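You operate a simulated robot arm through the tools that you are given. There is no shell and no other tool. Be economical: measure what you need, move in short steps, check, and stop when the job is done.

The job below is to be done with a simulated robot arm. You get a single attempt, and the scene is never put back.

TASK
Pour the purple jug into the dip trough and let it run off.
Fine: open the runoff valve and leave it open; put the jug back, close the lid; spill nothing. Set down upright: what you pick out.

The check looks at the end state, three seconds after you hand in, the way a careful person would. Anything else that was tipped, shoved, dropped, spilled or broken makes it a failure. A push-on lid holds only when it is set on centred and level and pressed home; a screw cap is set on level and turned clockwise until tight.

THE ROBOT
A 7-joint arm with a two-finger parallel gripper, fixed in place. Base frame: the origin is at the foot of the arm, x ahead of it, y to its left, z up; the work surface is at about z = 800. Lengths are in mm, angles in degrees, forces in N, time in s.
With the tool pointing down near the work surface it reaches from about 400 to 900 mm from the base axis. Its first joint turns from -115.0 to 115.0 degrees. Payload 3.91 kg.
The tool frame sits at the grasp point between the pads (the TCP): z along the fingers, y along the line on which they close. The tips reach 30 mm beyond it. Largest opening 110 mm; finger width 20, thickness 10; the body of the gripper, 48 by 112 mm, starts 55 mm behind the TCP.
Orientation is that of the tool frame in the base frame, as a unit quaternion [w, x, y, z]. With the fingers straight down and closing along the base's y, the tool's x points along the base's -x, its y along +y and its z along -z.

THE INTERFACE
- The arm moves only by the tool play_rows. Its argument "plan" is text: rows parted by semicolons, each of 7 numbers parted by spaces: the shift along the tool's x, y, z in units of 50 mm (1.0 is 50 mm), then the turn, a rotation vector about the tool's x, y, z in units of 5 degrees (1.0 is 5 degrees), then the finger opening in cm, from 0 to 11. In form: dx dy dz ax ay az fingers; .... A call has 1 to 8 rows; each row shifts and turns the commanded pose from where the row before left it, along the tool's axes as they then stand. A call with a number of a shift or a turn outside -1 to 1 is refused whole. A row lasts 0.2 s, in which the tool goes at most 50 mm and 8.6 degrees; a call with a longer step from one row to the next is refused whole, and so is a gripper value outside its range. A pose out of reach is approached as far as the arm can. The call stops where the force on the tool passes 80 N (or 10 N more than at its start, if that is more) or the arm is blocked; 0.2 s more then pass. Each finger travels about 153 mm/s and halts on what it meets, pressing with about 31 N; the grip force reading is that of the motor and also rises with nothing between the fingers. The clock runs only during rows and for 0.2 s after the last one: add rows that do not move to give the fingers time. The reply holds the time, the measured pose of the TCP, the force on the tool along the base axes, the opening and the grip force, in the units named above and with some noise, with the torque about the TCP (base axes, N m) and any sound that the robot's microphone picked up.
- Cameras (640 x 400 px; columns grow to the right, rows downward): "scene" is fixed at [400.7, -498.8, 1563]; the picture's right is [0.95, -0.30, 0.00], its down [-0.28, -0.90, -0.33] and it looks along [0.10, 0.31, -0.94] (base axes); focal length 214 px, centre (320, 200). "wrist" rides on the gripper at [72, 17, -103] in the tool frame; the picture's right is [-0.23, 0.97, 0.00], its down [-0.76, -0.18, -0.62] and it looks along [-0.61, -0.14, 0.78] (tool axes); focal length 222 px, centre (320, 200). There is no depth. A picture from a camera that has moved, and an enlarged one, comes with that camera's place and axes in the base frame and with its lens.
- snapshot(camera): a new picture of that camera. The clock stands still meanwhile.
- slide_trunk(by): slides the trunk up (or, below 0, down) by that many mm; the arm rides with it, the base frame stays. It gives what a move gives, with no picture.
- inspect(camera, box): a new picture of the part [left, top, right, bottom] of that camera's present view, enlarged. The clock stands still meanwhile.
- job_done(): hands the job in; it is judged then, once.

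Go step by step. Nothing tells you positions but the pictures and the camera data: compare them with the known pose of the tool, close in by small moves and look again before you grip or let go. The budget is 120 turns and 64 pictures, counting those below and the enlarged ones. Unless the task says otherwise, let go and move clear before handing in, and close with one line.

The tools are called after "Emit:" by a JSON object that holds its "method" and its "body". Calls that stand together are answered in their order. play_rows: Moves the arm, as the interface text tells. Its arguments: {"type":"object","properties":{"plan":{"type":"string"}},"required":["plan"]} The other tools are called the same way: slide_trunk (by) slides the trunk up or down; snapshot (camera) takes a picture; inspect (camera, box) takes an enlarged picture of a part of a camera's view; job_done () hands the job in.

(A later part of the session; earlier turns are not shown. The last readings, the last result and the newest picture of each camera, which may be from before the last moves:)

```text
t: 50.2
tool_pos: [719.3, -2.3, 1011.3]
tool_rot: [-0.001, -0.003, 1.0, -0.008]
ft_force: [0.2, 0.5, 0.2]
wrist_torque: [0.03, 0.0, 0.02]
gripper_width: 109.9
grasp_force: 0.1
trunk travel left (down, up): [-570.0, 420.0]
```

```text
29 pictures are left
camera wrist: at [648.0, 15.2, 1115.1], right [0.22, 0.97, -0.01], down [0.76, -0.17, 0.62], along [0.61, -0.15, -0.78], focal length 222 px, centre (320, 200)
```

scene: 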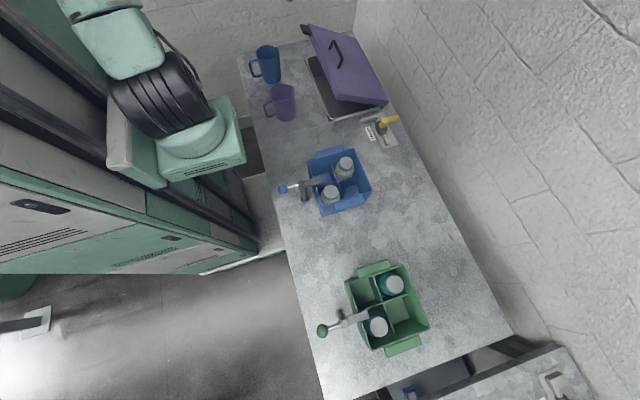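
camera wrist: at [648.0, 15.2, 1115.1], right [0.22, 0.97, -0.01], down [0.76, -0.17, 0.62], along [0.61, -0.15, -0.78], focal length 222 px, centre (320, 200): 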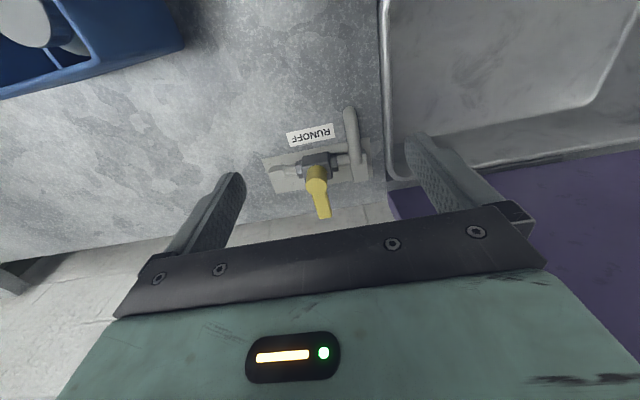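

The valve axis is near (800,-27), lever toward +x. Enlarge for precise geometry.

Emit:
{"method": "inspect", "body": {"camera": "wrist", "box": [250, 100, 390, 230]}}

```text
3.08 times, centred on (320, 165) of wrist
camera zoom: at [648.0, 15.2, 1115.1], right [0.22, 0.97, -0.01], down [0.76, -0.17, 0.62], along [0.61, -0.15, -0.78], focal length 684 px, centre (320, 308)
```

zoom: 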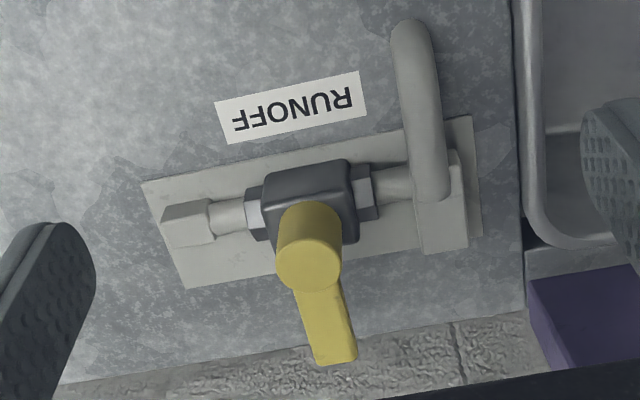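

Axis at ≈(815,-29), lever tip at (871,-31), z≈865. Move above the lever and verify.

Emit:
{"method": "play_rows", "body": {"plan": "-0.8 -0.15 0 0 0 0 8; -0.8 -0.15 0.2 0 0 0 6; -0.8 -0.15 0.3 0 0 0 5; -0.4 -0.1 0.6 0 0 0 5"}}

Emit:
{"method": "snapshot", "body": {"camera": "wrist"}}

```text
t: 51.2
tool_pos: [859.3, -30.8, 956.8]
tool_rot: [-0.001, -0.002, 1.0, -0.007]
ft_force: [-0.2, 0.2, 0.1]
wrist_torque: [0.0, -0.02, 0.02]
gripper_width: 50.2
grasp_force: 0.0
trunk travel left (down, up): [-570.0, 420.0]
```

```text
27 pictures are left
camera wrist: at [787.2, -13.4, 1060.9], right [0.22, 0.97, -0.01], down [0.76, -0.17, 0.62], along [0.61, -0.15, -0.78], focal length 222 px, centre (320, 200)
```

wrist: 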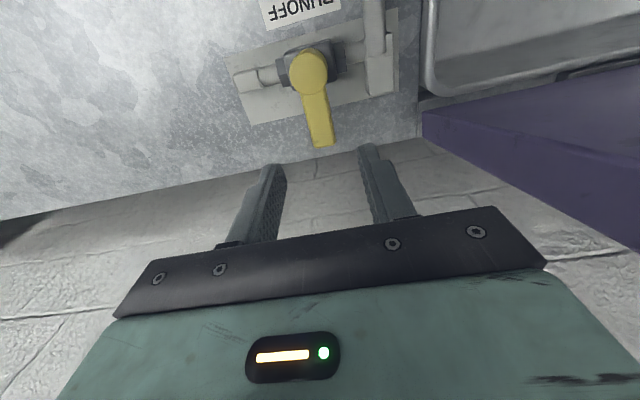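

Geometry confirmed; descend around the lever with the fingers 50 mm open, then narrow.

Emit:
{"method": "play_rows", "body": {"plan": "0.06 -0.02 0.8 0 0 0 5; 0 0 0.5 0 0 0 5; 0 0 0.34 0 0 0 5; 0 0 0 0 0 0 3.2; 0 0 0 0 0 0 3.2"}}

Emit:
{"method": "snapshot", "body": {"camera": "wrist"}}

```text
t: 52.5
tool_pos: [856.8, -33.4, 874.2]
tool_rot: [-0.003, -0.002, 1.0, -0.008]
ft_force: [0.1, -0.5, 0.1]
wrist_torque: [0.02, -0.01, 0.01]
gripper_width: 32.5
grasp_force: 0.0
trunk travel left (down, up): [-570.0, 420.0]
```

```text
26 pictures are left
camera wrist: at [784.6, -15.8, 977.7], right [0.22, 0.97, -0.01], down [0.76, -0.17, 0.62], along [0.61, -0.15, -0.78], focal length 222 px, centre (320, 200)
```

wrist: 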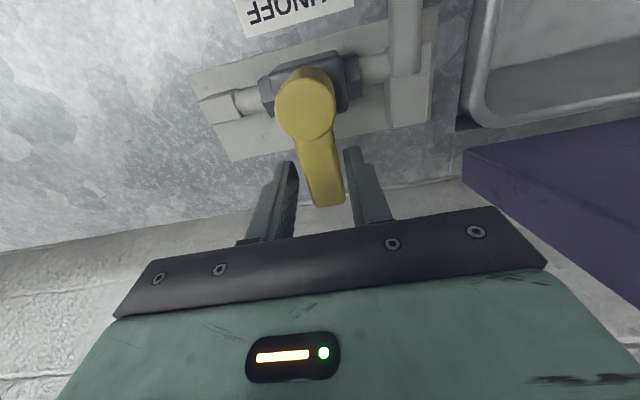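

The lever is between the fingers. Start turning counter-clockwise (toward +y) gently.

Emit:
{"method": "play_rows", "body": {"plan": "0 0.12 0 0 0 0 3; 0 0.078 0 0 0 -1 3; 0.003 0.078 0 0 0 -1 3; 0.003 0.078 0 0 0 -1 3"}}

```text
t: 53.5
tool_pos: [853.9, -21.0, 874.7]
tool_rot: [-0.005, -0.13, 0.991, -0.009]
ft_force: [-14.8, -33.2, -0.5]
wrist_torque: [-0.2, 0.12, -0.78]
gripper_width: 44.5
grasp_force: 14.1
trunk travel left (down, up): [-570.0, 420.0]
```

The lever resists with ~33 N this way. I look at whether it moved.

Emit:
{"method": "inspect", "body": {"camera": "wrist", "box": [180, 20, 460, 240]}}

```text
1.82 times, centred on (320, 130) of wrist
camera zoom: at [780.6, -22.5, 978.1], right [-0.03, 1.0, -0.02], down [0.79, 0.04, 0.62], along [0.62, 0.0, -0.79], focal length 404 px, centre (320, 327)
```

zoom: 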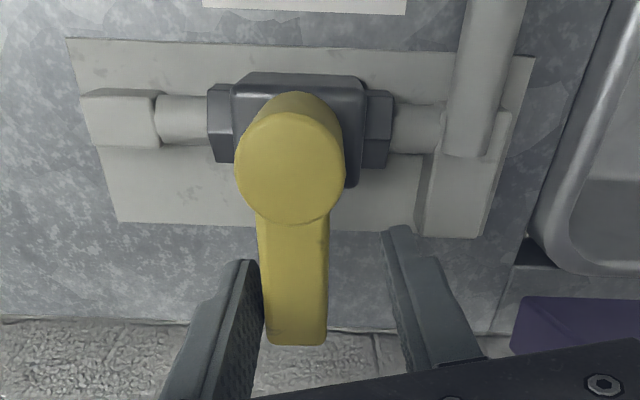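

It didn't budge; that's the stop. Re-centre and try clockwise (toward -y).

Emit:
{"method": "play_rows", "body": {"plan": "-0.003 -0.078 0 0 0 1 4.5; -0.003 -0.078 0 0 0 1 4; 0 -0.078 0 0 0 1 3.2; 0 -0.15 0 0 0 0 3; 0 -0.078 0 0 0 1 3; 0.003 -0.078 0 0 0 1 3; 0.003 -0.078 0 0 0 1 3"}}

Emit:
{"method": "inspect", "body": {"camera": "wrist", "box": [180, 20, 460, 240]}}

```text
t: 55.0
tool_pos: [857.8, -44.6, 875.3]
tool_rot: [0.0, 0.129, 0.992, -0.008]
ft_force: [-0.3, 1.2, 0.6]
wrist_torque: [0.03, 0.01, 0.02]
gripper_width: 30.3
grasp_force: 0.1
trunk travel left (down, up): [-570.0, 420.0]
```

```text
1.82 times, centred on (320, 130) of wrist
camera zoom: at [791.9, -8.8, 978.6], right [0.47, 0.88, -0.01], down [0.69, -0.36, 0.63], along [0.55, -0.3, -0.78], focal length 404 px, centre (320, 327)
```

zoom: 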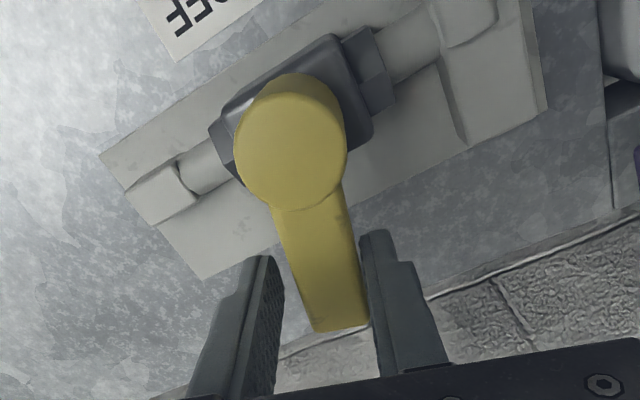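

It moves freely this way. Continue clockwise.

Emit:
{"method": "play_rows", "body": {"plan": "0.003 -0.078 0 0 0 1 3; 0.003 -0.078 0 0 0 1 3; 0.003 -0.078 0 0 0 1 3; 0.003 -0.078 0 0 0 1 3; 0.003 -0.078 0 0 0 1 3; 0.003 -0.078 0 0 0 1 3; 0.003 -0.078 0 0 0 1 3; 0.003 -0.078 0 0 0 1 3"}}

Emit:
{"method": "play_rows", "body": {"plan": "0.003 -0.078 0 0 0 1 3; 0.003 -0.078 0 0 0 1 3; 0.003 -0.078 0 0 0 1 3; 0.003 -0.078 0 0 0 1 3; 0.003 -0.078 0 0 0 1 3; 0.003 -0.078 0 0 0 1 3"}}

Emit:
{"method": "inspect", "body": {"camera": "scene", "box": [330, 80, 430, 170]}}

```text
t: 56.9
tool_pos: [839.3, -70.1, 874.5]
tool_rot: [0.002, 0.461, 0.887, -0.007]
ft_force: [0.8, -0.5, 0.5]
wrist_torque: [0.03, -0.01, -0.02]
gripper_width: 30.2
grasp_force: 0.3
trunk travel left (down, up): [-570.0, 420.0]
```

```text
t: 58.2
tool_pos: [817.5, -77.2, 875.3]
tool_rot: [0.004, 0.674, 0.739, -0.006]
ft_force: [0.5, -0.1, -0.5]
wrist_torque: [0.03, 0.04, 0.04]
gripper_width: 30.5
grasp_force: 0.1
trunk travel left (down, up): [-570.0, 420.0]
```

```text
4.44 times, centred on (380, 125) of scene
camera zoom: at [400.7, -498.8, 1563.0], right [0.95, -0.3, 0.0], down [-0.28, -0.9, -0.33], along [0.1, 0.31, -0.94], focal length 953 px, centre (53, 533)
```

zoom: 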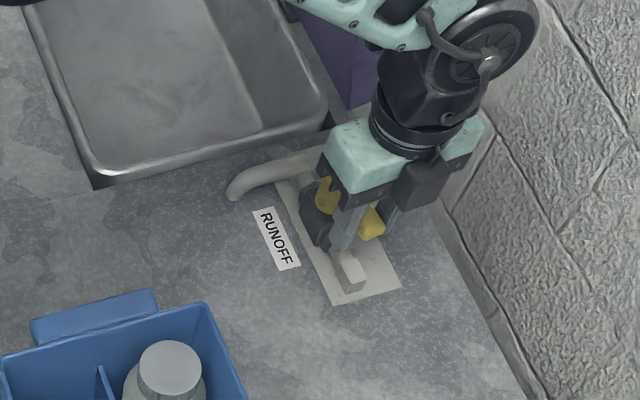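

Lever is mostly round. Push on to the stop, watching the force.

Emit:
{"method": "play_rows", "body": {"plan": "0.003 -0.078 0 0 0 1 3; 0 -0.07 0 0 0 0 3; 0 -0.07 0 0 0 0 3; 0 -0.07 0 0 0 0 3"}}

```text
t: 59.2
tool_pos: [805.9, -77.6, 876.4]
tool_rot: [0.006, 0.706, 0.708, -0.006]
ft_force: [20.3, -2.4, -2.4]
wrist_torque: [0.03, -0.25, -0.23]
gripper_width: 39.7
grasp_force: 10.6
trunk travel left (down, up): [-570.0, 420.0]
```

Stop reached (20 N). Open, lift clear and verify.

Emit:
{"method": "play_rows", "body": {"plan": "0 0.25 0 0 0 0 5; 0 0 0 0 0 0 6; 0 0 -0.8 0 0 0 6; 0 0 -0.8 0 0 0 6; 0 -0.5 -0.6 0 0 0 6; 0 -0.8 -0.4 0 0 0 6; 0 -0.8 0 0 0 0 6; 0 -0.8 0 0 0 0 6"}}

Emit:
{"method": "inspect", "body": {"camera": "scene", "box": [330, 80, 430, 170]}}

```text
t: 61.0
tool_pos: [671.3, -78.9, 1004.9]
tool_rot: [0.004, 0.705, 0.709, -0.005]
ft_force: [-0.1, 0.6, 0.0]
wrist_torque: [-0.02, 0.0, 0.01]
gripper_width: 59.9
grasp_force: 0.2
trunk travel left (down, up): [-570.0, 420.0]
```

```text
4.44 times, centred on (380, 125) of scene
camera zoom: at [400.7, -498.8, 1563.0], right [0.95, -0.3, 0.0], down [-0.28, -0.9, -0.33], along [0.1, 0.31, -0.94], focal length 953 px, centre (53, 533)
```

zoom: 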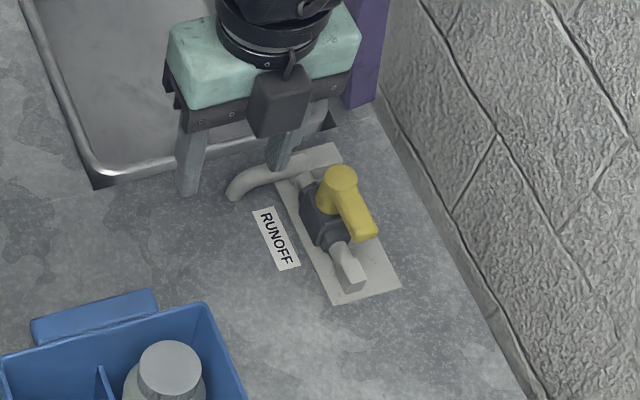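

Lever now lies along the pipe: valve open. Before fetching the jug I test dry that the wrist can make the pouring tilt over the trough (gripper leaning toward -y).

Emit:
{"method": "play_rows", "body": {"plan": "0.95 0.1 -0.2 0 0 0 11; 0.95 0.1 -0.2 0 0 0 11; 0.95 0.1 -0.2 0 0 0 11; 0.95 0.1 -0.2 0 0 0 11; 0.95 0.1 -0.2 0 0 0 11; 0.95 0 0 0 0 0 11; 0.95 0 0 0 0 0 11; 0.95 0 0 0 0 0 11"}}

Emit:
{"method": "play_rows", "body": {"plan": "0 0 0 0 1 0 11; 0 0 0 0 1 0 11; 0 0 0 0 1 0 11; 0 0 0 0 1 0 11; 0 0 0 0 1 0 11; 0 0 0 0 1 0 11; 0 0 0 0 1 0 11; 0 0 0 0 1 0 11"}}

Emit:
{"method": "play_rows", "body": {"plan": "0 0 0 0 1 0 11; 0 0 0 0 1 0 11; 0 0 0 0 1 0 11; 0 0 0 0 1 0 11; 0 0 0 0 1 0 11; 0 0 0 0 1 0 11; 0 0 0 0 1 0 11; 0 0 0 0 1 0 11"}}

```text
t: 62.9
tool_pos: [693.3, 307.9, 1049.0]
tool_rot: [0.005, 0.706, 0.708, -0.006]
ft_force: [-0.9, -0.1, 0.4]
wrist_torque: [0.04, -0.01, -0.01]
gripper_width: 110.4
grasp_force: 0.2
trunk travel left (down, up): [-570.0, 420.0]
```

```text
t: 64.7
tool_pos: [695.1, 303.1, 1048.7]
tool_rot: [-0.239, 0.665, 0.667, 0.237]
ft_force: [0.2, -0.2, -0.2]
wrist_torque: [-0.02, -0.01, 0.01]
gripper_width: 110.4
grasp_force: 0.1
trunk travel left (down, up): [-570.0, 420.0]
```

```text
t: 66.5
tool_pos: [694.3, 304.4, 1051.1]
tool_rot: [-0.453, 0.544, 0.545, 0.45]
ft_force: [-1.1, -0.2, 0.6]
wrist_torque: [0.0, 0.02, -0.01]
gripper_width: 110.1
grasp_force: 0.1
trunk travel left (down, up): [-570.0, 420.0]
```

80° without trouble; go on to 120°.

Emit:
{"method": "play_rows", "body": {"plan": "0 0 0 0 1 0 11; 0 0 0 0 1 0 11; 0 0 0 0 1 0 11; 0 0 0 0 1 0 11; 0 0 0 0 1 0 11; 0 0 0 0 1 0 11; 0 0 0 0 1 0 11; 0 0 0 0 1 0 11"}}

Emit:
{"method": "snapshot", "body": {"camera": "scene"}}

```text
t: 68.2
tool_pos: [694.1, 303.1, 1051.2]
tool_rot: [0.612, -0.357, -0.358, -0.608]
ft_force: [0.2, -0.2, 0.0]
wrist_torque: [-0.04, -0.04, -0.01]
gripper_width: 109.9
grasp_force: 0.1
trunk travel left (down, up): [-570.0, 420.0]
```

```text
21 pictures are left
```

scene: 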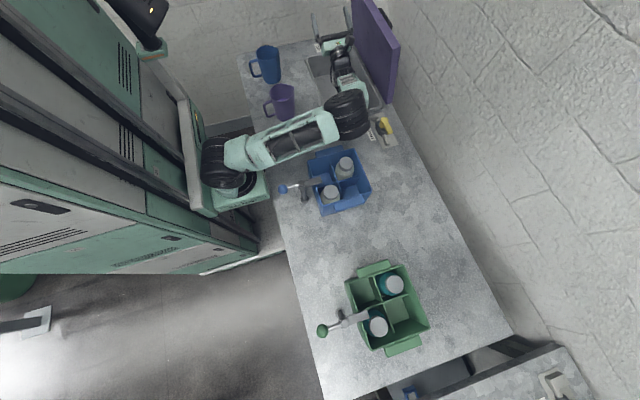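

The 120° tilt is reachable. I level the tool and go look at the jug.

Emit:
{"method": "play_rows", "body": {"plan": "0 0 0 0 -1 0 11; 0 0 0 0 -1 0 11; 0 0 0 0 -1 0 11; 0 0 0 0 -1 0 11; 0 0 0 0 -1 0 11; 0 0 0 0 -1 0 11; 0 0 0 0 -1 0 11; 0 0 0 0 -1 0 11"}}

Emit:
{"method": "play_rows", "body": {"plan": "0 0 0 0 -1 0 11; 0 0 0 0 -1 0 11; 0 0 0 0 -1 0 11; 0 0 0 0 -1 0 11; 0 0 0 0 -1 0 11; 0 0 0 0 -1 0 11; 0 0 0 0 -1 0 11; 0 0 0 0 -1 0 11"}}

Emit:
{"method": "play_rows", "body": {"plan": "0 0 0 0 -1 0 11; 0 0 0 0 -1 0 11; 0 0 0 0 -1 0 11; 0 0 0 0 -1 0 11; 0 0 0 0 -1 0 11; 0 0 0 0 -1 0 11; 0 0 0 0 -1 0 11; 0 0 0 0 -1 0 11"}}

```text
t: 70.0
tool_pos: [694.7, 302.7, 1051.0]
tool_rot: [-0.452, 0.545, 0.546, 0.448]
ft_force: [-0.1, -0.3, -0.4]
wrist_torque: [0.01, -0.03, 0.05]
gripper_width: 109.9
grasp_force: 0.0
trunk travel left (down, up): [-570.0, 420.0]
```

```text
t: 71.8
tool_pos: [693.8, 302.9, 1050.3]
tool_rot: [-0.239, 0.665, 0.667, 0.235]
ft_force: [0.3, 0.4, -0.6]
wrist_torque: [-0.01, 0.02, 0.0]
gripper_width: 110.0
grasp_force: 0.0
trunk travel left (down, up): [-570.0, 420.0]
```

```text
t: 73.7
tool_pos: [693.9, 303.4, 1050.4]
tool_rot: [0.005, 0.705, 0.709, -0.007]
ft_force: [0.2, -0.4, 0.3]
wrist_torque: [-0.01, 0.02, -0.01]
gripper_width: 109.9
grasp_force: 0.1
trunk travel left (down, up): [-570.0, 420.0]
```

Emit:
{"method": "play_rows", "body": {"plan": "-0.43 -0.79 0 0 0 0 11; -0.43 -0.79 0 0 0 0 11; -0.43 -0.79 0 0 0 0 11; -0.43 -0.79 0 0 0 0 11; -0.43 -0.79 0 0 0 -1 11; -0.35 -0.82 0 0 0 -1 11; 0 0 0 0 0 -1 11; 0 0 0 0 0 -1 11"}}

Emit:
{"method": "play_rows", "body": {"plan": "0 0 0 0 0 -1 11; 0 0 0 0 0 -1 11; 0 0 0 0 0 -1 11; 0 0 0 0 0 -1 11; 0 0 0 0 0 -1 11; 0 0 0 0 0 -1 11; 0 0 0 0 0 -1 11; 0 0 0 0 0 -1 11"}}

Emit:
{"method": "play_rows", "body": {"plan": "0 0 0 0 0 -1 11; 0 0 0 0 0 -1 11; 0 0 0 0 0 -1 11; 0 0 0 0 0 -1 11; 0 0 0 0 0 -1 11; 0 0 0 0 0 -1 11"}}

Emit:
{"method": "snapshot", "body": {"camera": "wrist"}}

```text
t: 75.5
tool_pos: [458.4, 173.0, 1051.9]
tool_rot: [0.003, 0.572, 0.82, -0.006]
ft_force: [-0.4, 0.3, -0.1]
wrist_torque: [-0.02, 0.0, 0.01]
gripper_width: 110.1
grasp_force: 0.0
trunk travel left (down, up): [-570.0, 420.0]
```

```text
t: 77.2
tool_pos: [457.9, 172.9, 1053.5]
tool_rot: [0.001, 0.257, 0.966, -0.008]
ft_force: [-0.7, 0.4, 0.3]
wrist_torque: [-0.02, 0.04, -0.01]
gripper_width: 110.1
grasp_force: 0.0
trunk travel left (down, up): [-570.0, 420.0]
```

```text
t: 78.7
tool_pos: [458.0, 172.9, 1052.8]
tool_rot: [-0.002, -0.002, 1.0, -0.007]
ft_force: [0.6, -1.6, -0.4]
wrist_torque: [0.01, -0.05, -0.02]
gripper_width: 110.2
grasp_force: 0.0
trunk travel left (down, up): [-570.0, 420.0]
```

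```text
20 pictures are left
camera wrist: at [385.9, 190.3, 1156.6], right [0.22, 0.98, -0.01], down [0.76, -0.16, 0.62], along [0.61, -0.15, -0.78], focal length 222 px, centre (320, 200)
```

wrist: 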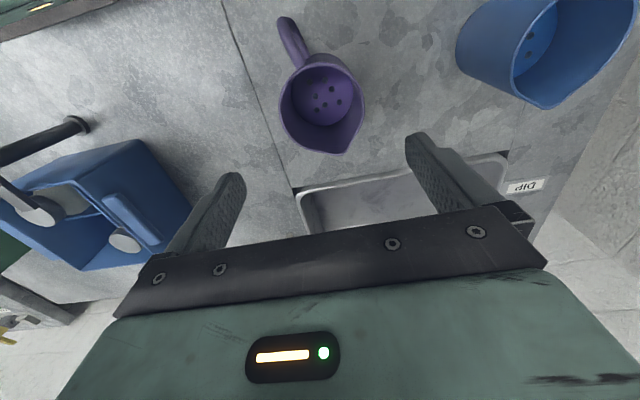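

Jug rim centre ≈(447,174), Ø≈86, rim z≈922, spout azimuth ≈9°. Yaw 10°, centre and descend to just above the rim, then look.

Emit:
{"method": "play_rows", "body": {"plan": "0.22 0 0 0 0 -1 11; 0 0 0.6 0 0 -1 11; 0 0 0.6 0 0 0 11; 0 0 0.5 0 0 0 11"}}

Emit:
{"method": "snapshot", "body": {"camera": "wrist"}}

Emit:
{"method": "inspect", "body": {"camera": "scene", "box": [230, 40, 330, 140]}}

```text
t: 79.7
tool_pos: [445.7, 172.0, 972.4]
tool_rot: [-0.002, -0.09, 0.996, -0.006]
ft_force: [0.1, -0.2, 0.1]
wrist_torque: [0.0, 0.0, 0.0]
gripper_width: 109.9
grasp_force: 0.1
trunk travel left (down, up): [-570.0, 420.0]
```

```text
19 pictures are left
camera wrist: at [372.0, 176.3, 1075.3], right [0.05, 1.0, -0.01], down [0.78, -0.03, 0.62], along [0.62, -0.04, -0.78], focal length 222 px, centre (320, 200)
```

wrist: 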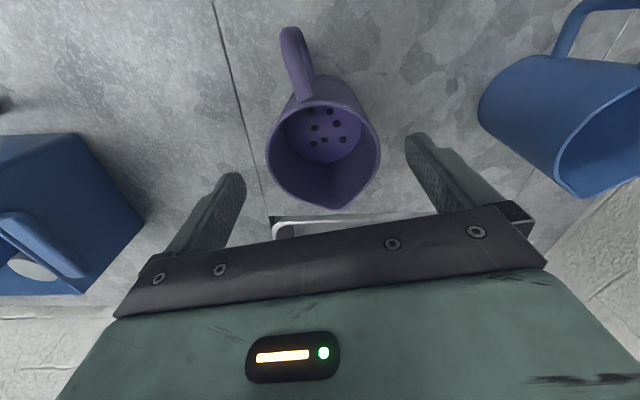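

```text
4.00 times, centred on (280, 90) of scene
camera zoom: at [400.7, -498.8, 1563.0], right [0.95, -0.3, 0.0], down [-0.28, -0.9, -0.33], along [0.1, 0.31, -0.94], focal length 858 px, centre (480, 640)
```

zoom: 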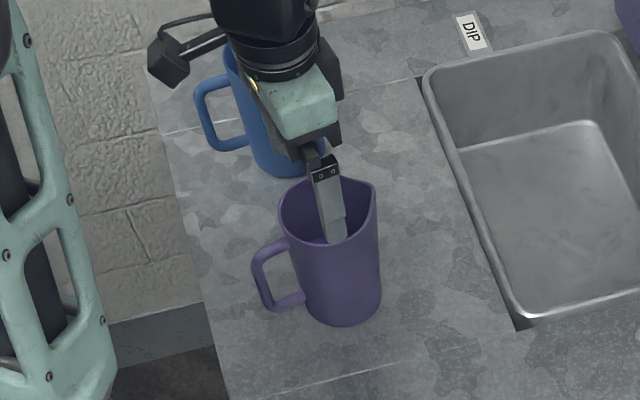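

The jug is centred between the fingers. Descend to z≈900 and close.

Emit:
{"method": "play_rows", "body": {"plan": "-0.04 0.02 0.5 0 0 0 11; 0 0 0.5 0 0 0 11; 0 0 0.44 0 0 0 11; 0 0 0 0 0 0 9.5; 0 0 0 0 0 0 8; 0 0 0 0 0 0 7; 0 0 0 0 0 0 7; 0 0 0 0 0 0 7"}}

```text
t: 81.5
tool_pos: [451.0, 172.0, 898.2]
tool_rot: [-0.002, -0.09, 0.996, -0.007]
ft_force: [0.3, -0.2, 0.6]
wrist_torque: [0.01, -0.02, 0.02]
gripper_width: 90.6
grasp_force: 30.7
trunk travel left (down, up): [-570.0, 420.0]
```

Gripped at 90.6 mm; the put-back pose is (451,172,898). Lift a little to check the hold.

Emit:
{"method": "play_rows", "body": {"plan": "0 0 -0.2 0 0 0 7; 0 0 -0.3 0 0 0 7; 0 0 -0.4 0 0 0 7; 0 0 -0.4 0 0 0 7; 0 0 0 0 0 0 7"}}

Emit:
{"method": "inspect", "body": {"camera": "scene", "box": [230, 40, 330, 140]}}

```text
t: 82.7
tool_pos: [449.0, 173.3, 963.2]
tool_rot: [-0.002, -0.09, 0.996, -0.007]
ft_force: [0.8, 0.2, -2.6]
wrist_torque: [0.04, -0.01, 0.01]
gripper_width: 90.5
grasp_force: 31.4
trunk travel left (down, up): [-570.0, 420.0]
```

```text
4.00 times, centred on (280, 90) of scene
camera zoom: at [400.7, -498.8, 1563.0], right [0.95, -0.3, 0.0], down [-0.28, -0.9, -0.33], along [0.1, 0.31, -0.94], focal length 858 px, centre (480, 640)
```

zoom: 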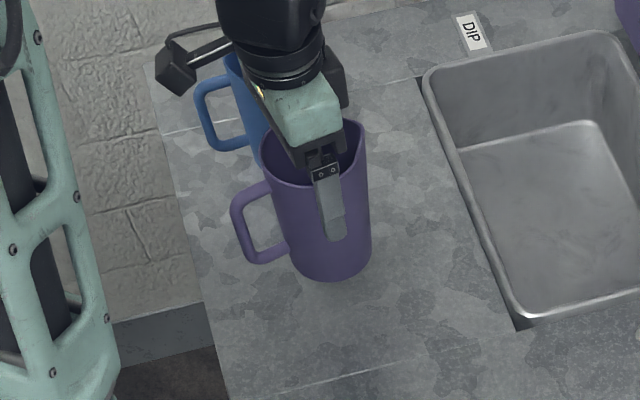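

The jug (~0.26 kg) is held upright. Raise and carry it slowly over the trough.

Emit:
{"method": "play_rows", "body": {"plan": "0 0 -0.3 0 0 0 7; 0 0 -0.4 0 0 0 7; 0 0 -0.4 0 0 0 7; 0 0 -0.4 0 0 0 7; 0 0 -0.2 0 0 0 7; -0.2 0.07 0 0 0 0 7; -0.45 0.14 0 0 0 0 7; -0.5 0.15 0 0 0 0 7"}}

Emit:
{"method": "play_rows", "body": {"plan": "-0.5 0.15 0 0 0 0 7; -0.5 0.15 0 0 0 0 7; -0.5 0.15 0 0 0 0 7; -0.5 0.15 0 0 0 0 7; -0.5 0.15 0 0 0 0 7; -0.5 0.15 0 0 0 0 7; -0.5 0.15 0 0 0 0 7; -0.5 0.15 0 0 0 0 7"}}

Emit:
{"method": "play_rows", "body": {"plan": "-0.2 0.1 0 0 0 0.5 7; 0 0 0 0 0 1 7; 0 0 0 0 0 1 7; 0 0 0 0 0 1 7; 0 0 0 0 0 1 7; 0 0 0 0 0 1 7; 0 0 0 0 0 1 7; 0 0 0 0 0 1 7"}}

Emit:
{"method": "play_rows", "body": {"plan": "0 0 0 0 0 1 7; 0 0 0 0 0 1 7; 0 0 0 0 0 1 7; 0 0 0 0 0 1 7; 0 0 0 0 0 1 7; 0 0 0 0 0 1 7; 0 0 0 0 0 1 7; 0 0 0 0 0 1 7"}}

Emit:
{"method": "play_rows", "body": {"plan": "0 0 0 0 0 1 7; 0 0 0 0 0 1 7; 0 0 0 0 0 1 7; 0 0 0 0 0 1 7; 0 0 0 0 0 0.5 7"}}

```text
t: 84.5
tool_pos: [502.2, 202.9, 1045.6]
tool_rot: [-0.001, -0.089, 0.996, -0.008]
ft_force: [-1.1, -0.5, -3.9]
wrist_torque: [0.05, -0.02, -0.02]
gripper_width: 90.6
grasp_force: 30.8
trunk travel left (down, up): [-570.0, 420.0]
```

```text
t: 86.2
tool_pos: [688.9, 298.7, 1044.2]
tool_rot: [-0.002, -0.09, 0.996, -0.008]
ft_force: [-0.2, -0.6, -2.2]
wrist_torque: [0.02, -0.05, -0.01]
gripper_width: 90.2
grasp_force: 30.7
trunk travel left (down, up): [-570.0, 420.0]
```

```text
t: 88.0
tool_pos: [697.3, 305.2, 1042.8]
tool_rot: [0.0, 0.236, 0.972, -0.008]
ft_force: [-0.3, 0.4, -2.8]
wrist_torque: [0.0, 0.0, -0.04]
gripper_width: 90.7
grasp_force: 30.8
trunk travel left (down, up): [-570.0, 420.0]
```

```text
t: 89.8
tool_pos: [698.7, 304.2, 1042.9]
tool_rot: [0.003, 0.554, 0.832, -0.008]
ft_force: [0.2, 0.1, -3.6]
wrist_torque: [0.0, -0.01, -0.05]
gripper_width: 90.2
grasp_force: 31.6
trunk travel left (down, up): [-570.0, 420.0]
```

```text
t: 91.0
tool_pos: [697.3, 304.1, 1042.9]
tool_rot: [0.003, 0.706, 0.708, -0.007]
ft_force: [-0.6, -0.6, -3.3]
wrist_torque: [0.0, 0.0, 0.03]
gripper_width: 90.6
grasp_force: 31.4
trunk travel left (down, up): [-570.0, 420.0]
```

The jug is over the trough, spout toward -y. Begin tilting.

Emit:
{"method": "play_rows", "body": {"plan": "0 0.3 0.3 0 0 0 7; 0 0 0.3 0 0.5 0 7; 0 0 0 0 1 0 7; 0 0 0 0 1 0 7; 0 0 0 0 1 0 7; 0 0 0 0 1 0 7; 0 0 0 0 1 0 7; 0 0 0 0 0.5 0 7"}}

Emit:
{"method": "snapshot", "body": {"camera": "scene"}}

```text
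t: 92.8
tool_pos: [712.1, 303.2, 1013.3]
tool_rot: [-0.18, 0.683, 0.686, 0.177]
ft_force: [-0.5, 0.1, -3.9]
wrist_torque: [-0.11, -0.03, 0.01]
gripper_width: 90.4
grasp_force: 30.9
trunk travel left (down, up): [-570.0, 420.0]
```

```text
16 pictures are left
```

scene: 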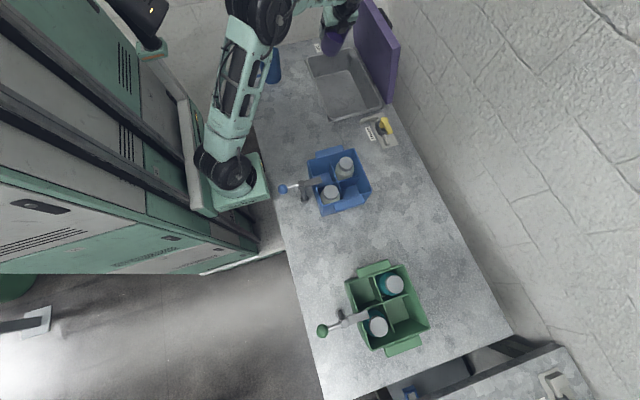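

Position checks out. Continue the tilt, slower.

Emit:
{"method": "play_rows", "body": {"plan": "0 0 0 0 1 0 7; 0 0 0 0 1 0 7; 0 0 0 0 1 0 7; 0 0 0 0 0.7 0 7; 0 0 0 0 0.7 0 7; 0 0 0 0 0.6 0 7; 0 0 0 0 0.5 0 7; 0 0 0 0 0.5 0 7"}}

Emit:
{"method": "play_rows", "body": {"plan": "0 0 0 0 0.5 0 7; 0 0 0 0 0.5 0 7; 0 0 0 0 0.5 0 7; 0 0 0 0 0.5 0 7; 0 0 0 0 0.5 0 7; 0 0 0 0 0.5 0 7; 0 0 0 0 0.5 0 7; 0 0 0 0 0.5 0 7"}}

Emit:
{"method": "inspect", "body": {"camera": "scene", "box": [270, 0, 410, 150]}}

```text
t: 94.7
tool_pos: [712.7, 303.6, 1013.7]
tool_rot: [-0.351, 0.614, 0.616, 0.347]
ft_force: [-0.7, 0.7, -2.5]
wrist_torque: [-0.13, 0.02, -0.01]
gripper_width: 90.4
grasp_force: 31.1
trunk travel left (down, up): [-570.0, 420.0]
```

```text
t: 96.5
tool_pos: [712.3, 303.6, 1014.6]
tool_rot: [-0.452, 0.544, 0.545, 0.449]
ft_force: [0.3, -0.2, -1.5]
wrist_torque: [-0.07, 0.0, 0.01]
gripper_width: 90.3
grasp_force: 31.1
trunk travel left (down, up): [-570.0, 420.0]
```

```text
2.67 times, centred on (340, 75) of scene
camera zoom: at [400.7, -498.8, 1563.0], right [0.95, -0.3, 0.0], down [-0.28, -0.9, -0.33], along [0.1, 0.31, -0.94], focal length 572 px, centre (267, 533)
```

zoom: 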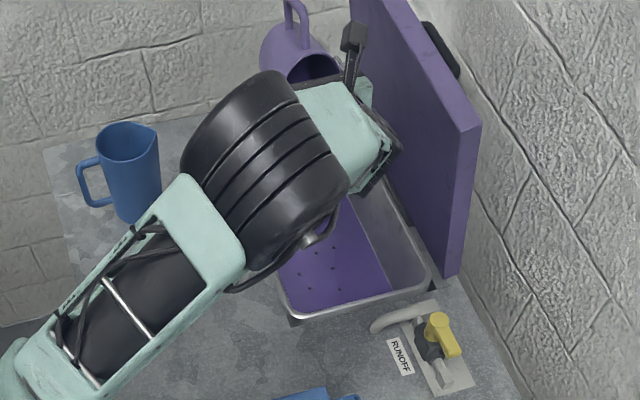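

Purple liquid has run into the trough. Tilt further to empty the jug, raising slightly for arm clearance, and wait.

Emit:
{"method": "play_rows", "body": {"plan": "0.15 0 0 0 0.7 0 7; 0.15 0 0 0 0.7 0 7; 0.15 0 0 0 0.7 0 7; 0.15 0 0 0 0.7 0 7; 0.15 0 0 0 0.7 0 7; 0.1 0 0 0 0.7 0 7; 0.1 0 0 0 0.7 0 7; 0.1 0 0 0 0.7 0 7"}}

Emit:
{"method": "play_rows", "body": {"plan": "0 0 0 0 0.7 0 7; 0 0 0 0 0.7 0 7; 0 0 0 0 0 0 7; 0 0 0 0 0 0 7; 0 0 0 0 0 0 7; 0 0 0 0 0 0 7; 0 0 0 0 0 0 7; 0 0 0 0 0 0 7"}}

Emit:
{"method": "snapshot", "body": {"camera": "wrist"}}

```text
t: 98.2
tool_pos: [711.9, 302.9, 1066.5]
tool_rot: [0.571, -0.42, -0.419, -0.567]
ft_force: [-0.9, 0.0, -1.2]
wrist_torque: [-0.06, -0.02, -0.02]
gripper_width: 90.4
grasp_force: 31.2
trunk travel left (down, up): [-570.0, 420.0]
```

```text
t: 100.0
tool_pos: [712.7, 304.2, 1066.6]
tool_rot: [0.596, -0.384, -0.384, -0.592]
ft_force: [0.3, -0.3, -1.4]
wrist_torque: [-0.07, -0.02, 0.02]
gripper_width: 90.1
grasp_force: 30.7
trunk travel left (down, up): [-570.0, 420.0]
```

```text
14 pictures are left
camera wrist: at [730.0, 179.2, 1090.1], right [0.97, 0.1, -0.21], down [-0.18, -0.26, -0.95], along [-0.15, 0.96, -0.23], focal length 222 px, centre (320, 200)
```

wrist: 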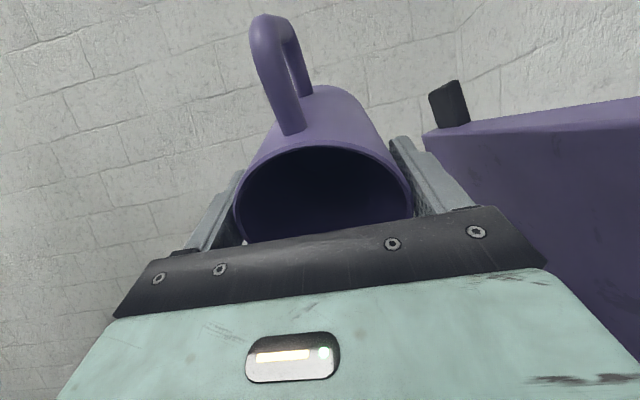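

The jug is empty. Tilt it back upright.

Emit:
{"method": "play_rows", "body": {"plan": "0 0 0 0 -1 0 7; 0 0 0 0 -1 0 7; 0 0 0 0 -1 0 7; 0 0 0 0 -1 0 7; 0 0 0 0 -1 0 7; 0 0 0 0 -1 0 7; 0 0 0 0 -1 0 7; 0 0 0 0 -1 0 7"}}

Emit:
{"method": "play_rows", "body": {"plan": "0 0 0 0 -1 0 7; 0 0 0 0 -1 0 7; 0 0 0 0 -1 0 7; 0 0 0 0 -1 0 7; 0 0 0 0 -1 0 7; 0 0 0 0 -1 0 7; 0 0 0 0 -1 0 7; 0 0 0 0 -1 0 7"}}

Emit:
{"method": "play_rows", "body": {"plan": "0 0 0 0 -1 0 7; 0 0 0 0 -1 0 7; 0 0 0 0 -1 0 7; 0 0 0 0 -1 0 7; 0 0 0 0 -1 0 7; 0 0 0 0 -1 0 7; 0 0 0 0 -1 0 7"}}

Emit:
{"method": "inspect", "body": {"camera": "scene", "box": [270, 0, 410, 150]}}

```text
t: 101.8
tool_pos: [712.9, 304.7, 1063.8]
tool_rot: [-0.428, 0.564, 0.565, 0.424]
ft_force: [0.0, -1.4, -2.0]
wrist_torque: [-0.03, 0.03, 0.01]
gripper_width: 90.5
grasp_force: 30.3
trunk travel left (down, up): [-570.0, 420.0]
```

```text
t: 103.7
tool_pos: [713.1, 304.1, 1065.2]
tool_rot: [-0.209, 0.675, 0.677, 0.206]
ft_force: [0.2, 0.1, -0.9]
wrist_torque: [-0.03, 0.02, -0.02]
gripper_width: 90.5
grasp_force: 30.8
trunk travel left (down, up): [-570.0, 420.0]
```

```text
t: 105.2
tool_pos: [712.5, 302.3, 1065.1]
tool_rot: [0.004, 0.705, 0.709, -0.007]
ft_force: [0.6, 0.2, -0.9]
wrist_torque: [0.0, -0.01, 0.03]
gripper_width: 90.3
grasp_force: 31.3
trunk travel left (down, up): [-570.0, 420.0]
```

```text
2.67 times, centred on (340, 75) of scene
camera zoom: at [400.7, -498.8, 1563.0], right [0.95, -0.3, 0.0], down [-0.28, -0.9, -0.33], along [0.1, 0.31, -0.94], focal length 572 px, centre (267, 533)
```

zoom: 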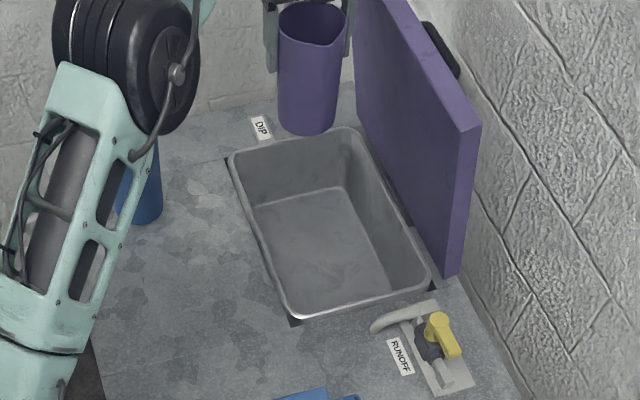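

The liquid ran off and the table is clean. Yaw back and return the jug to its place.

Emit:
{"method": "play_rows", "body": {"plan": "0 0 0 0 0 -1 7; 0 0 0 0 0 -1 7; 0 0 0 0 0 -1 7; 0 0 0 0 0 -1 7; 0 0 0 0 0 -1 7; 0 0 0 0 0 -1 7; 0 0 0 0 0 -1 7; 0 0 0 0 0 -1 7"}}

Emit:
{"method": "play_rows", "body": {"plan": "0 0 0 0 0 -1 7; 0 0 0 0 0 -1 7; 0 0 0 0 0 -1 7; 0 0 0 0 0 -1 7; 0 0 0 0 0 -1 7; 0 0 0 0 0 -1 7; 0 0 0 0 0 -1 7; 0 0 0 0 0 -1 7"}}

Emit:
{"method": "play_rows", "body": {"plan": "0 0 0 0 0 -1 7; 0 0 0 0 0 -1 7; 0 0 0 0 0 -1 7; 0 0 0 0 0 -1 7; 0.62 -0.184 0 0 0 0 7; 0.62 -0.184 0 0 0 0 7; 0.62 -0.184 0 0 0 0 7; 0.62 -0.184 0 0 0 0 7"}}

Emit:
{"method": "play_rows", "body": {"plan": "0.62 -0.184 0 0 0 0 7; 0.62 -0.184 0 0 0 0 7; 0.62 -0.184 0 0 0 0 7; 0.62 -0.184 0 0 0 0 7; 0.62 -0.184 0 0 0 0 7; 0 0 0 0 0 0 7"}}

```text
t: 107.0
tool_pos: [712.8, 303.0, 1064.8]
tool_rot: [0.001, 0.42, 0.908, -0.008]
ft_force: [-1.0, 0.3, -0.7]
wrist_torque: [0.0, 0.02, 0.01]
gripper_width: 90.4
grasp_force: 31.0
trunk travel left (down, up): [-570.0, 420.0]
```

```text
t: 108.8
tool_pos: [711.2, 303.5, 1065.9]
tool_rot: [0.0, 0.084, 0.996, -0.009]
ft_force: [-1.1, 0.1, -1.0]
wrist_torque: [0.01, 0.02, 0.0]
gripper_width: 90.6
grasp_force: 31.3
trunk travel left (down, up): [-570.0, 420.0]
```

```text
t: 110.7
tool_pos: [593.3, 245.0, 1066.7]
tool_rot: [-0.003, -0.089, 0.996, -0.007]
ft_force: [0.3, -1.0, -1.6]
wrist_torque: [0.04, 0.02, 0.0]
gripper_width: 90.2
grasp_force: 31.1
trunk travel left (down, up): [-570.0, 420.0]
```

```text
t: 112.0
tool_pos: [453.6, 171.3, 1066.4]
tool_rot: [-0.002, -0.09, 0.996, -0.007]
ft_force: [-0.6, -0.6, -0.9]
wrist_torque: [0.03, -0.01, -0.01]
gripper_width: 90.6
grasp_force: 31.1
trunk travel left (down, up): [-570.0, 420.0]
```

Above the original spot. Lower it.

Emit:
{"method": "play_rows", "body": {"plan": "0.04 0.01 0.7 0 0 0 7; 0 0 0.7 0 0 0 7; 0 0 0.7 0 0 0 7; 0 0 0.6 0 0 0 7; 0 0 0.4 0 0 0 7; 0 0 0.14 0 0 0 7; 0 0 0.05 0 0 0 7; 0 0 0 0 0 0 7"}}

```text
t: 113.8
tool_pos: [451.8, 168.7, 902.4]
tool_rot: [-0.003, -0.089, 0.996, -0.007]
ft_force: [0.7, -0.3, -0.8]
wrist_torque: [0.02, 0.03, 0.0]
gripper_width: 90.5
grasp_force: 31.1
trunk travel left (down, up): [-570.0, 420.0]
```

Emit:
{"method": "play_rows", "body": {"plan": "0 0 0.03 0 0 0 7; 0 0 0.03 0 0 0 7; 0 0 0.02 0 0 0 7; 0 0 0 0 0 0 7"}}

```text
t: 114.8
tool_pos: [451.8, 169.7, 899.5]
tool_rot: [-0.002, -0.09, 0.996, -0.007]
ft_force: [0.0, 0.2, -1.8]
wrist_torque: [0.02, 0.01, 0.01]
gripper_width: 90.4
grasp_force: 30.7
trunk travel left (down, up): [-570.0, 420.0]
```

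Emit:
{"method": "play_rows", "body": {"plan": "0 0 0.02 0 0 0 7; 0 0 0.02 0 0 0 7; 0 0 0 0 0 0 7"}}

```text
t: 115.7
tool_pos: [451.2, 170.3, 898.9]
tool_rot: [-0.001, -0.089, 0.996, -0.006]
ft_force: [0.6, -2.2, 15.4]
wrist_torque: [0.29, 0.41, 0.15]
gripper_width: 90.1
grasp_force: 30.8
trunk travel left (down, up): [-570.0, 420.0]
```

Jug bottom is on the table (15 N up). Release and rise straight up.

Emit:
{"method": "play_rows", "body": {"plan": "0 0 -0.02 0 0 0 9; 0 0 0 0 0 0 10; 0 0 0 0 0 0 11; 0 0 0 0 0 0 11; 0 0 -0.5 0 0 0 11; 0 0 -0.8 0 0 0 11; 0 0 -0.8 0 0 0 11; 0 0 -0.8 0 0 0 11"}}

Emit:
{"method": "inspect", "body": {"camera": "scene", "box": [230, 0, 410, 150]}}

```text
t: 117.5
tool_pos: [450.5, 172.4, 1047.3]
tool_rot: [-0.003, -0.089, 0.996, -0.007]
ft_force: [-0.2, 0.8, -0.1]
wrist_torque: [-0.01, 0.04, 0.01]
gripper_width: 110.0
grasp_force: 0.2
trunk travel left (down, up): [-570.0, 420.0]
```

```text
2.67 times, centred on (320, 75) of scene
camera zoom: at [400.7, -498.8, 1563.0], right [0.95, -0.3, 0.0], down [-0.28, -0.9, -0.33], along [0.1, 0.31, -0.94], focal length 572 px, centre (320, 533)
```

zoom: 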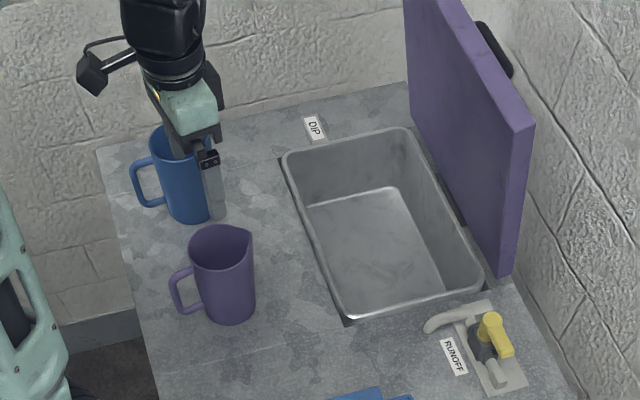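

Jug is back upright, valve open, trough drained. The lid stands near 80°; I'll hook closed fingers behind its top edge at y≈140 and pull it down. First rise and move over it.

Emit:
{"method": "play_rows", "body": {"plan": "0 0 -0.7 0 0 1 8; 0 0 -0.9 0 0 1 4; 0 0 -0.9 0 0 0 0; -0.9 0 -0.1 0 0 0 0; -0.95 -0.1 0 0 0 0 0; -0.95 -0.1 0 0 0 0 0; -0.95 -0.1 0 0 0 0 0; -0.95 -0.1 0 0 0 0 0"}}

Emit:
{"method": "play_rows", "body": {"plan": "-0.95 -0.1 0 0 0 0 0; -0.95 -0.1 0 0 0 0 0; 0 0 0 0 0 0 0"}}

Emit:
{"method": "snapshot", "body": {"camera": "wrist"}}

```text
t: 119.2
tool_pos: [684.5, 156.0, 1176.3]
tool_rot: [-0.001, -0.003, 1.0, -0.006]
ft_force: [-0.3, -0.6, 0.4]
wrist_torque: [0.05, -0.06, -0.02]
gripper_width: 0.1
grasp_force: 30.9
trunk travel left (down, up): [-570.0, 420.0]
```

```text
t: 120.0
tool_pos: [767.6, 147.7, 1174.0]
tool_rot: [-0.002, -0.003, 1.0, -0.008]
ft_force: [0.0, 0.1, 1.4]
wrist_torque: [-0.03, 0.02, 0.05]
gripper_width: 0.1
grasp_force: 31.6
out of reach, approached as far as the arm can: row 2
trunk travel left (down, up): [-570.0, 420.0]
```

```text
11 pictures are left
camera wrist: at [695.5, 164.8, 1277.3], right [0.22, 0.97, -0.02], down [0.76, -0.16, 0.62], along [0.6, -0.15, -0.78], focal length 222 px, centre (320, 200)
```

wrist: 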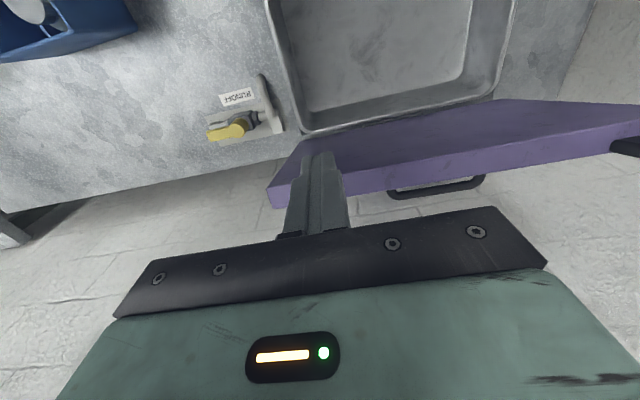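

Reach is limited with the trunk this low. Lid top-back corner confirmed at (842,~,1083). Raise the trunk, then extend.

Emit:
{"method": "slide_trunk", "body": {"by": 220}}

Emit:
{"method": "play_rows", "body": {"plan": "-0.5 0 0.8 0 0 0 0; -0.5 0 0.8 0 0 0 0; -0.4 0 0.8 0 0 0 0; -0.4 -0.1 0.8 0 0 0 0; -0.1 0 0.6 0 0 0 0; 0 0 0 0 0 0 0"}}

```text
t: 122.4
tool_pos: [768.7, 148.5, 1393.0]
tool_rot: [-0.002, -0.002, 1.0, -0.007]
ft_force: [-0.6, 0.2, -0.5]
wrist_torque: [0.0, -0.01, -0.02]
gripper_width: 0.0
grasp_force: 31.2
trunk travel left (down, up): [-790.0, 200.0]
```

```text
t: 123.8
tool_pos: [862.2, 141.7, 1203.3]
tool_rot: [-0.002, -0.003, 1.0, -0.006]
ft_force: [-0.2, 0.2, -0.8]
wrist_torque: [0.0, -0.01, -0.03]
gripper_width: 0.0
grasp_force: 30.8
trunk travel left (down, up): [-790.0, 200.0]
```

Now lower behind the lid.

Emit:
{"method": "play_rows", "body": {"plan": "-0.08 0 0.7 0 0 0 0; 0 0 0.7 0 0 0 0; 0 0 0.6 0 0 0 0; 0 0 0.45 0 0 0 0; 0 0 0 0 0 0 0"}}

Emit:
{"method": "inspect", "body": {"camera": "scene", "box": [270, 0, 410, 150]}}

```text
t: 125.0
tool_pos: [885.9, 145.6, 1084.4]
tool_rot: [-0.001, -0.002, 1.0, -0.007]
ft_force: [0.0, -0.9, -1.0]
wrist_torque: [-0.01, 0.0, -0.01]
gripper_width: 0.0
grasp_force: 30.9
out of reach, approached as far as the arm can: row 1, 2, 3, 4
trunk travel left (down, up): [-790.0, 200.0]
```

```text
2.67 times, centred on (340, 75) of scene
camera zoom: at [400.7, -498.8, 1563.0], right [0.95, -0.3, 0.0], down [-0.28, -0.9, -0.33], along [0.1, 0.31, -0.94], focal length 572 px, centre (267, 533)
```

zoom: 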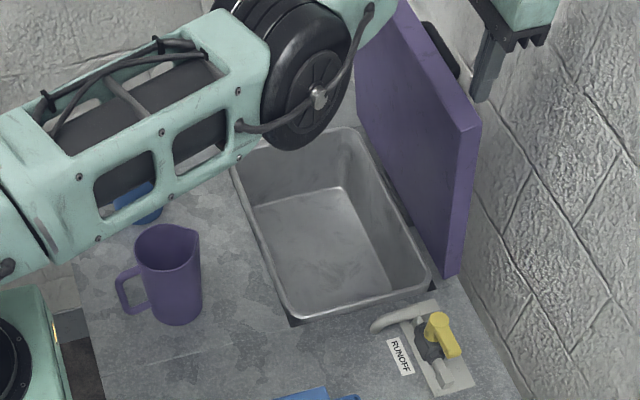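

Fingers are behind the lid. Pull back toward the robot gradually.

Emit:
{"method": "play_rows", "body": {"plan": "0.5 0 0 0 0 0 0; 0.5 0 0 0 0 0 0; 0.5 0 0 0 0 0 0; 0.5 0 0.03 0 0 0 0"}}

```text
t: 126.0
tool_pos: [869.6, 179.9, 1091.8]
tool_rot: [-0.001, -0.003, 1.0, -0.007]
ft_force: [-0.8, 0.6, -0.4]
wrist_torque: [0.01, -0.02, -0.03]
gripper_width: 0.0
grasp_force: 31.4
out of reach, approached as far as the arm can: row 1, 2, 3, 4
trunk travel left (down, up): [-790.0, 200.0]
```

The arm is again at an awkward limit and drifted in y. Lift out a bit and re-try.

Emit:
{"method": "play_rows", "body": {"plan": "0 0 -0.5 0 0 0 0; 0 0 -0.5 0 0 0 0; 0 0 -0.5 0 0 0 0; 0 0 0 0 0 0 0"}}

```text
t: 127.0
tool_pos: [860.2, 174.5, 1163.4]
tool_rot: [-0.001, -0.003, 1.0, -0.007]
ft_force: [0.0, -0.5, -0.3]
wrist_torque: [0.01, 0.02, 0.01]
gripper_width: 0.0
grasp_force: 31.1
out of reach, approached as far as the arm can: row 1, 3
trunk travel left (down, up): [-790.0, 200.0]
```

Pitching the tool forward gives more reach. Pitch 15°, shift to y≈110.

Emit:
{"method": "play_rows", "body": {"plan": "0.1 -0.4 0 0 -1 0 0; 0 -0.4 0 0 -1 0 0; 0 -0.4 0 0 -1 0 0; 0 0 0 0 0 0 0"}}

```text
t: 128.0
tool_pos: [855.2, 113.8, 1164.9]
tool_rot: [0.129, -0.003, 0.992, -0.007]
ft_force: [-1.3, 0.0, 0.2]
wrist_torque: [0.02, 0.01, -0.01]
gripper_width: 0.3
grasp_force: 30.2
trunk travel left (down, up): [-790.0, 200.0]
```

Reachable now. Lower behind the top edge.

Emit:
{"method": "play_rows", "body": {"plan": "0.11 0 0.52 0 0 0 0; 0.12 0 0.52 0 0 0 0; 0.13 0 0.5 0 0 0 0; 0 0 0 0 0 0 0"}}

```text
t: 129.0
tool_pos: [857.0, 112.3, 1085.4]
tool_rot: [0.129, -0.004, 0.992, -0.006]
ft_force: [-0.5, -0.2, 4.5]
wrist_torque: [0.09, 0.06, 0.02]
gripper_width: 0.0
grasp_force: 31.2
trunk travel left (down, up): [-790.0, 200.0]
```

Pull back along the lid's arc.

Emit:
{"method": "play_rows", "body": {"plan": "0.4 0 -0.05 0 0 0 0; 0.5 0 -0.03 0 0 0 0; 0.5 0 0 0 0 0 0; 0.4 0 0.05 0 0 0 0"}}

Emit:
{"method": "inspect", "body": {"camera": "scene", "box": [270, 0, 410, 150]}}

```text
t: 130.0
tool_pos: [773.5, 113.0, 1065.9]
tool_rot: [0.129, -0.004, 0.992, -0.007]
ft_force: [0.6, -0.4, -0.6]
wrist_torque: [-0.01, 0.03, 0.0]
gripper_width: 0.0
grasp_force: 30.8
trunk travel left (down, up): [-790.0, 200.0]
```

```text
2.67 times, centred on (340, 75) of scene
camera zoom: at [400.7, -498.8, 1563.0], right [0.95, -0.3, 0.0], down [-0.28, -0.9, -0.33], along [0.1, 0.31, -0.94], focal length 572 px, centre (267, 533)
```

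zoom: 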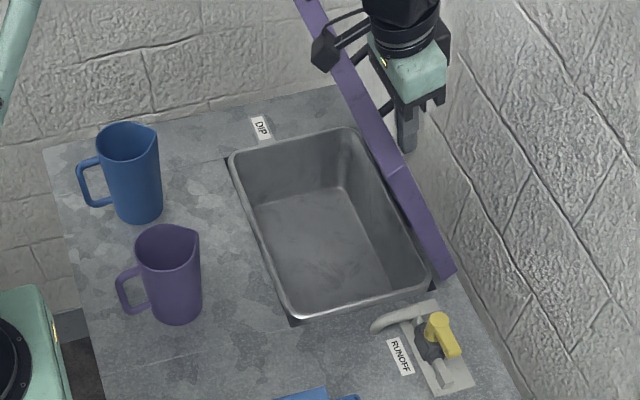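

Lid is coming down, about 60°. Continue along the arc.

Emit:
{"method": "play_rows", "body": {"plan": "0.663 0 0.195 0 0 0 0; 0.663 0 0.195 0 0 0 0; 0.575 0 0.136 0 0 0 0; 0.575 0 0.136 0 0 0 0; 0 0 0 0 0 0 0"}}

Emit:
{"method": "inspect", "body": {"camera": "scene", "box": [270, 0, 410, 150]}}

```text
t: 131.2
tool_pos: [660.4, 110.8, 1003.0]
tool_rot: [0.13, -0.003, 0.992, -0.006]
ft_force: [-0.1, -0.2, -0.5]
wrist_torque: [0.02, 0.0, 0.03]
gripper_width: 0.3
grasp_force: 30.7
trunk travel left (down, up): [-790.0, 200.0]
```

```text
2.67 times, centred on (340, 75) of scene
camera zoom: at [400.7, -498.8, 1563.0], right [0.95, -0.3, 0.0], down [-0.28, -0.9, -0.33], along [0.1, 0.31, -0.94], focal length 572 px, centre (267, 533)
```

zoom: 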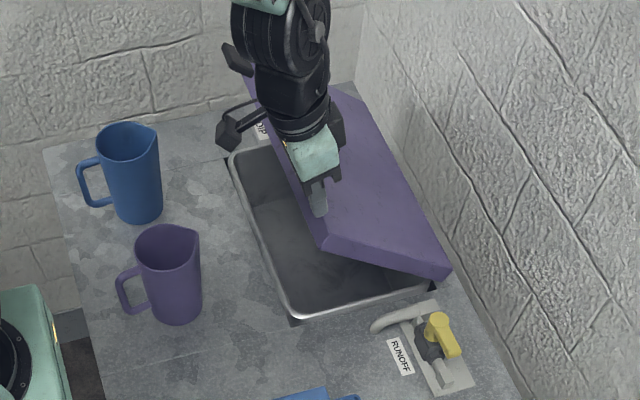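

Lid at about 30°, fingers above its front edge. Press it down gently.

Emit:
{"method": "play_rows", "body": {"plan": "0.183 0 0.375 0 0 0 0; 0.183 0 0.375 0 0 0 0; 0.135 0 0.39 0 0 0 0; 0.135 0 0.39 0 0 0 0; 0.11 0 0.3 0 0 0 0; 0.06 0 0.2 0 0 0 0"}}

Emit:
{"method": "play_rows", "body": {"plan": "0.026 0 0.1 0 0 0 0; 0.026 0 0.1 0 0 0 0; 0 0 0 0 0 0 0"}}

```text
t: 132.6
tool_pos: [647.6, 109.3, 891.4]
tool_rot: [0.129, -0.003, 0.992, -0.006]
ft_force: [-0.2, 0.0, -0.4]
wrist_torque: [-0.01, -0.02, 0.0]
gripper_width: 0.0
grasp_force: 31.6
trunk travel left (down, up): [-790.0, 200.0]
```

```text
t: 133.4
tool_pos: [646.0, 108.6, 881.8]
tool_rot: [0.129, -0.003, 0.992, -0.006]
ft_force: [0.2, 0.5, 0.3]
wrist_torque: [0.02, -0.01, -0.02]
gripper_width: 0.0
grasp_force: 31.1
trunk travel left (down, up): [-790.0, 200.0]
```

Emit:
{"method": "play_rows", "body": {"plan": "0.015 0 0.06 0 0 0 0; 0.015 0 0.06 0 0 0 0; 0.01 0 0.04 0 0 0 0; 0.01 0 0.04 0 0 0 0; 0 0 0 0 0 0 0"}}

Emit:
{"method": "inspect", "body": {"camera": "scene", "box": [270, 0, 410, 150]}}

```text
t: 134.6
tool_pos: [646.0, 108.9, 874.1]
tool_rot: [0.131, -0.003, 0.991, -0.007]
ft_force: [-3.9, -2.1, 22.4]
wrist_torque: [-0.07, 0.17, -0.07]
gripper_width: 0.1
grasp_force: 30.9
trunk travel left (down, up): [-790.0, 200.0]
```

```text
2.67 times, centred on (340, 75) of scene
camera zoom: at [400.7, -498.8, 1563.0], right [0.95, -0.3, 0.0], down [-0.28, -0.9, -0.33], along [0.1, 0.31, -0.94], focal length 572 px, centre (267, 533)
```

zoom: 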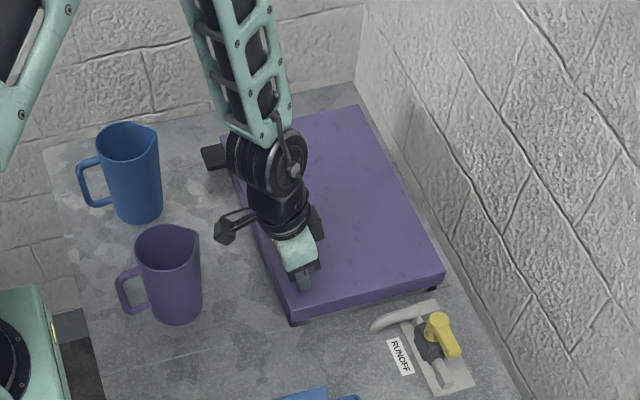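

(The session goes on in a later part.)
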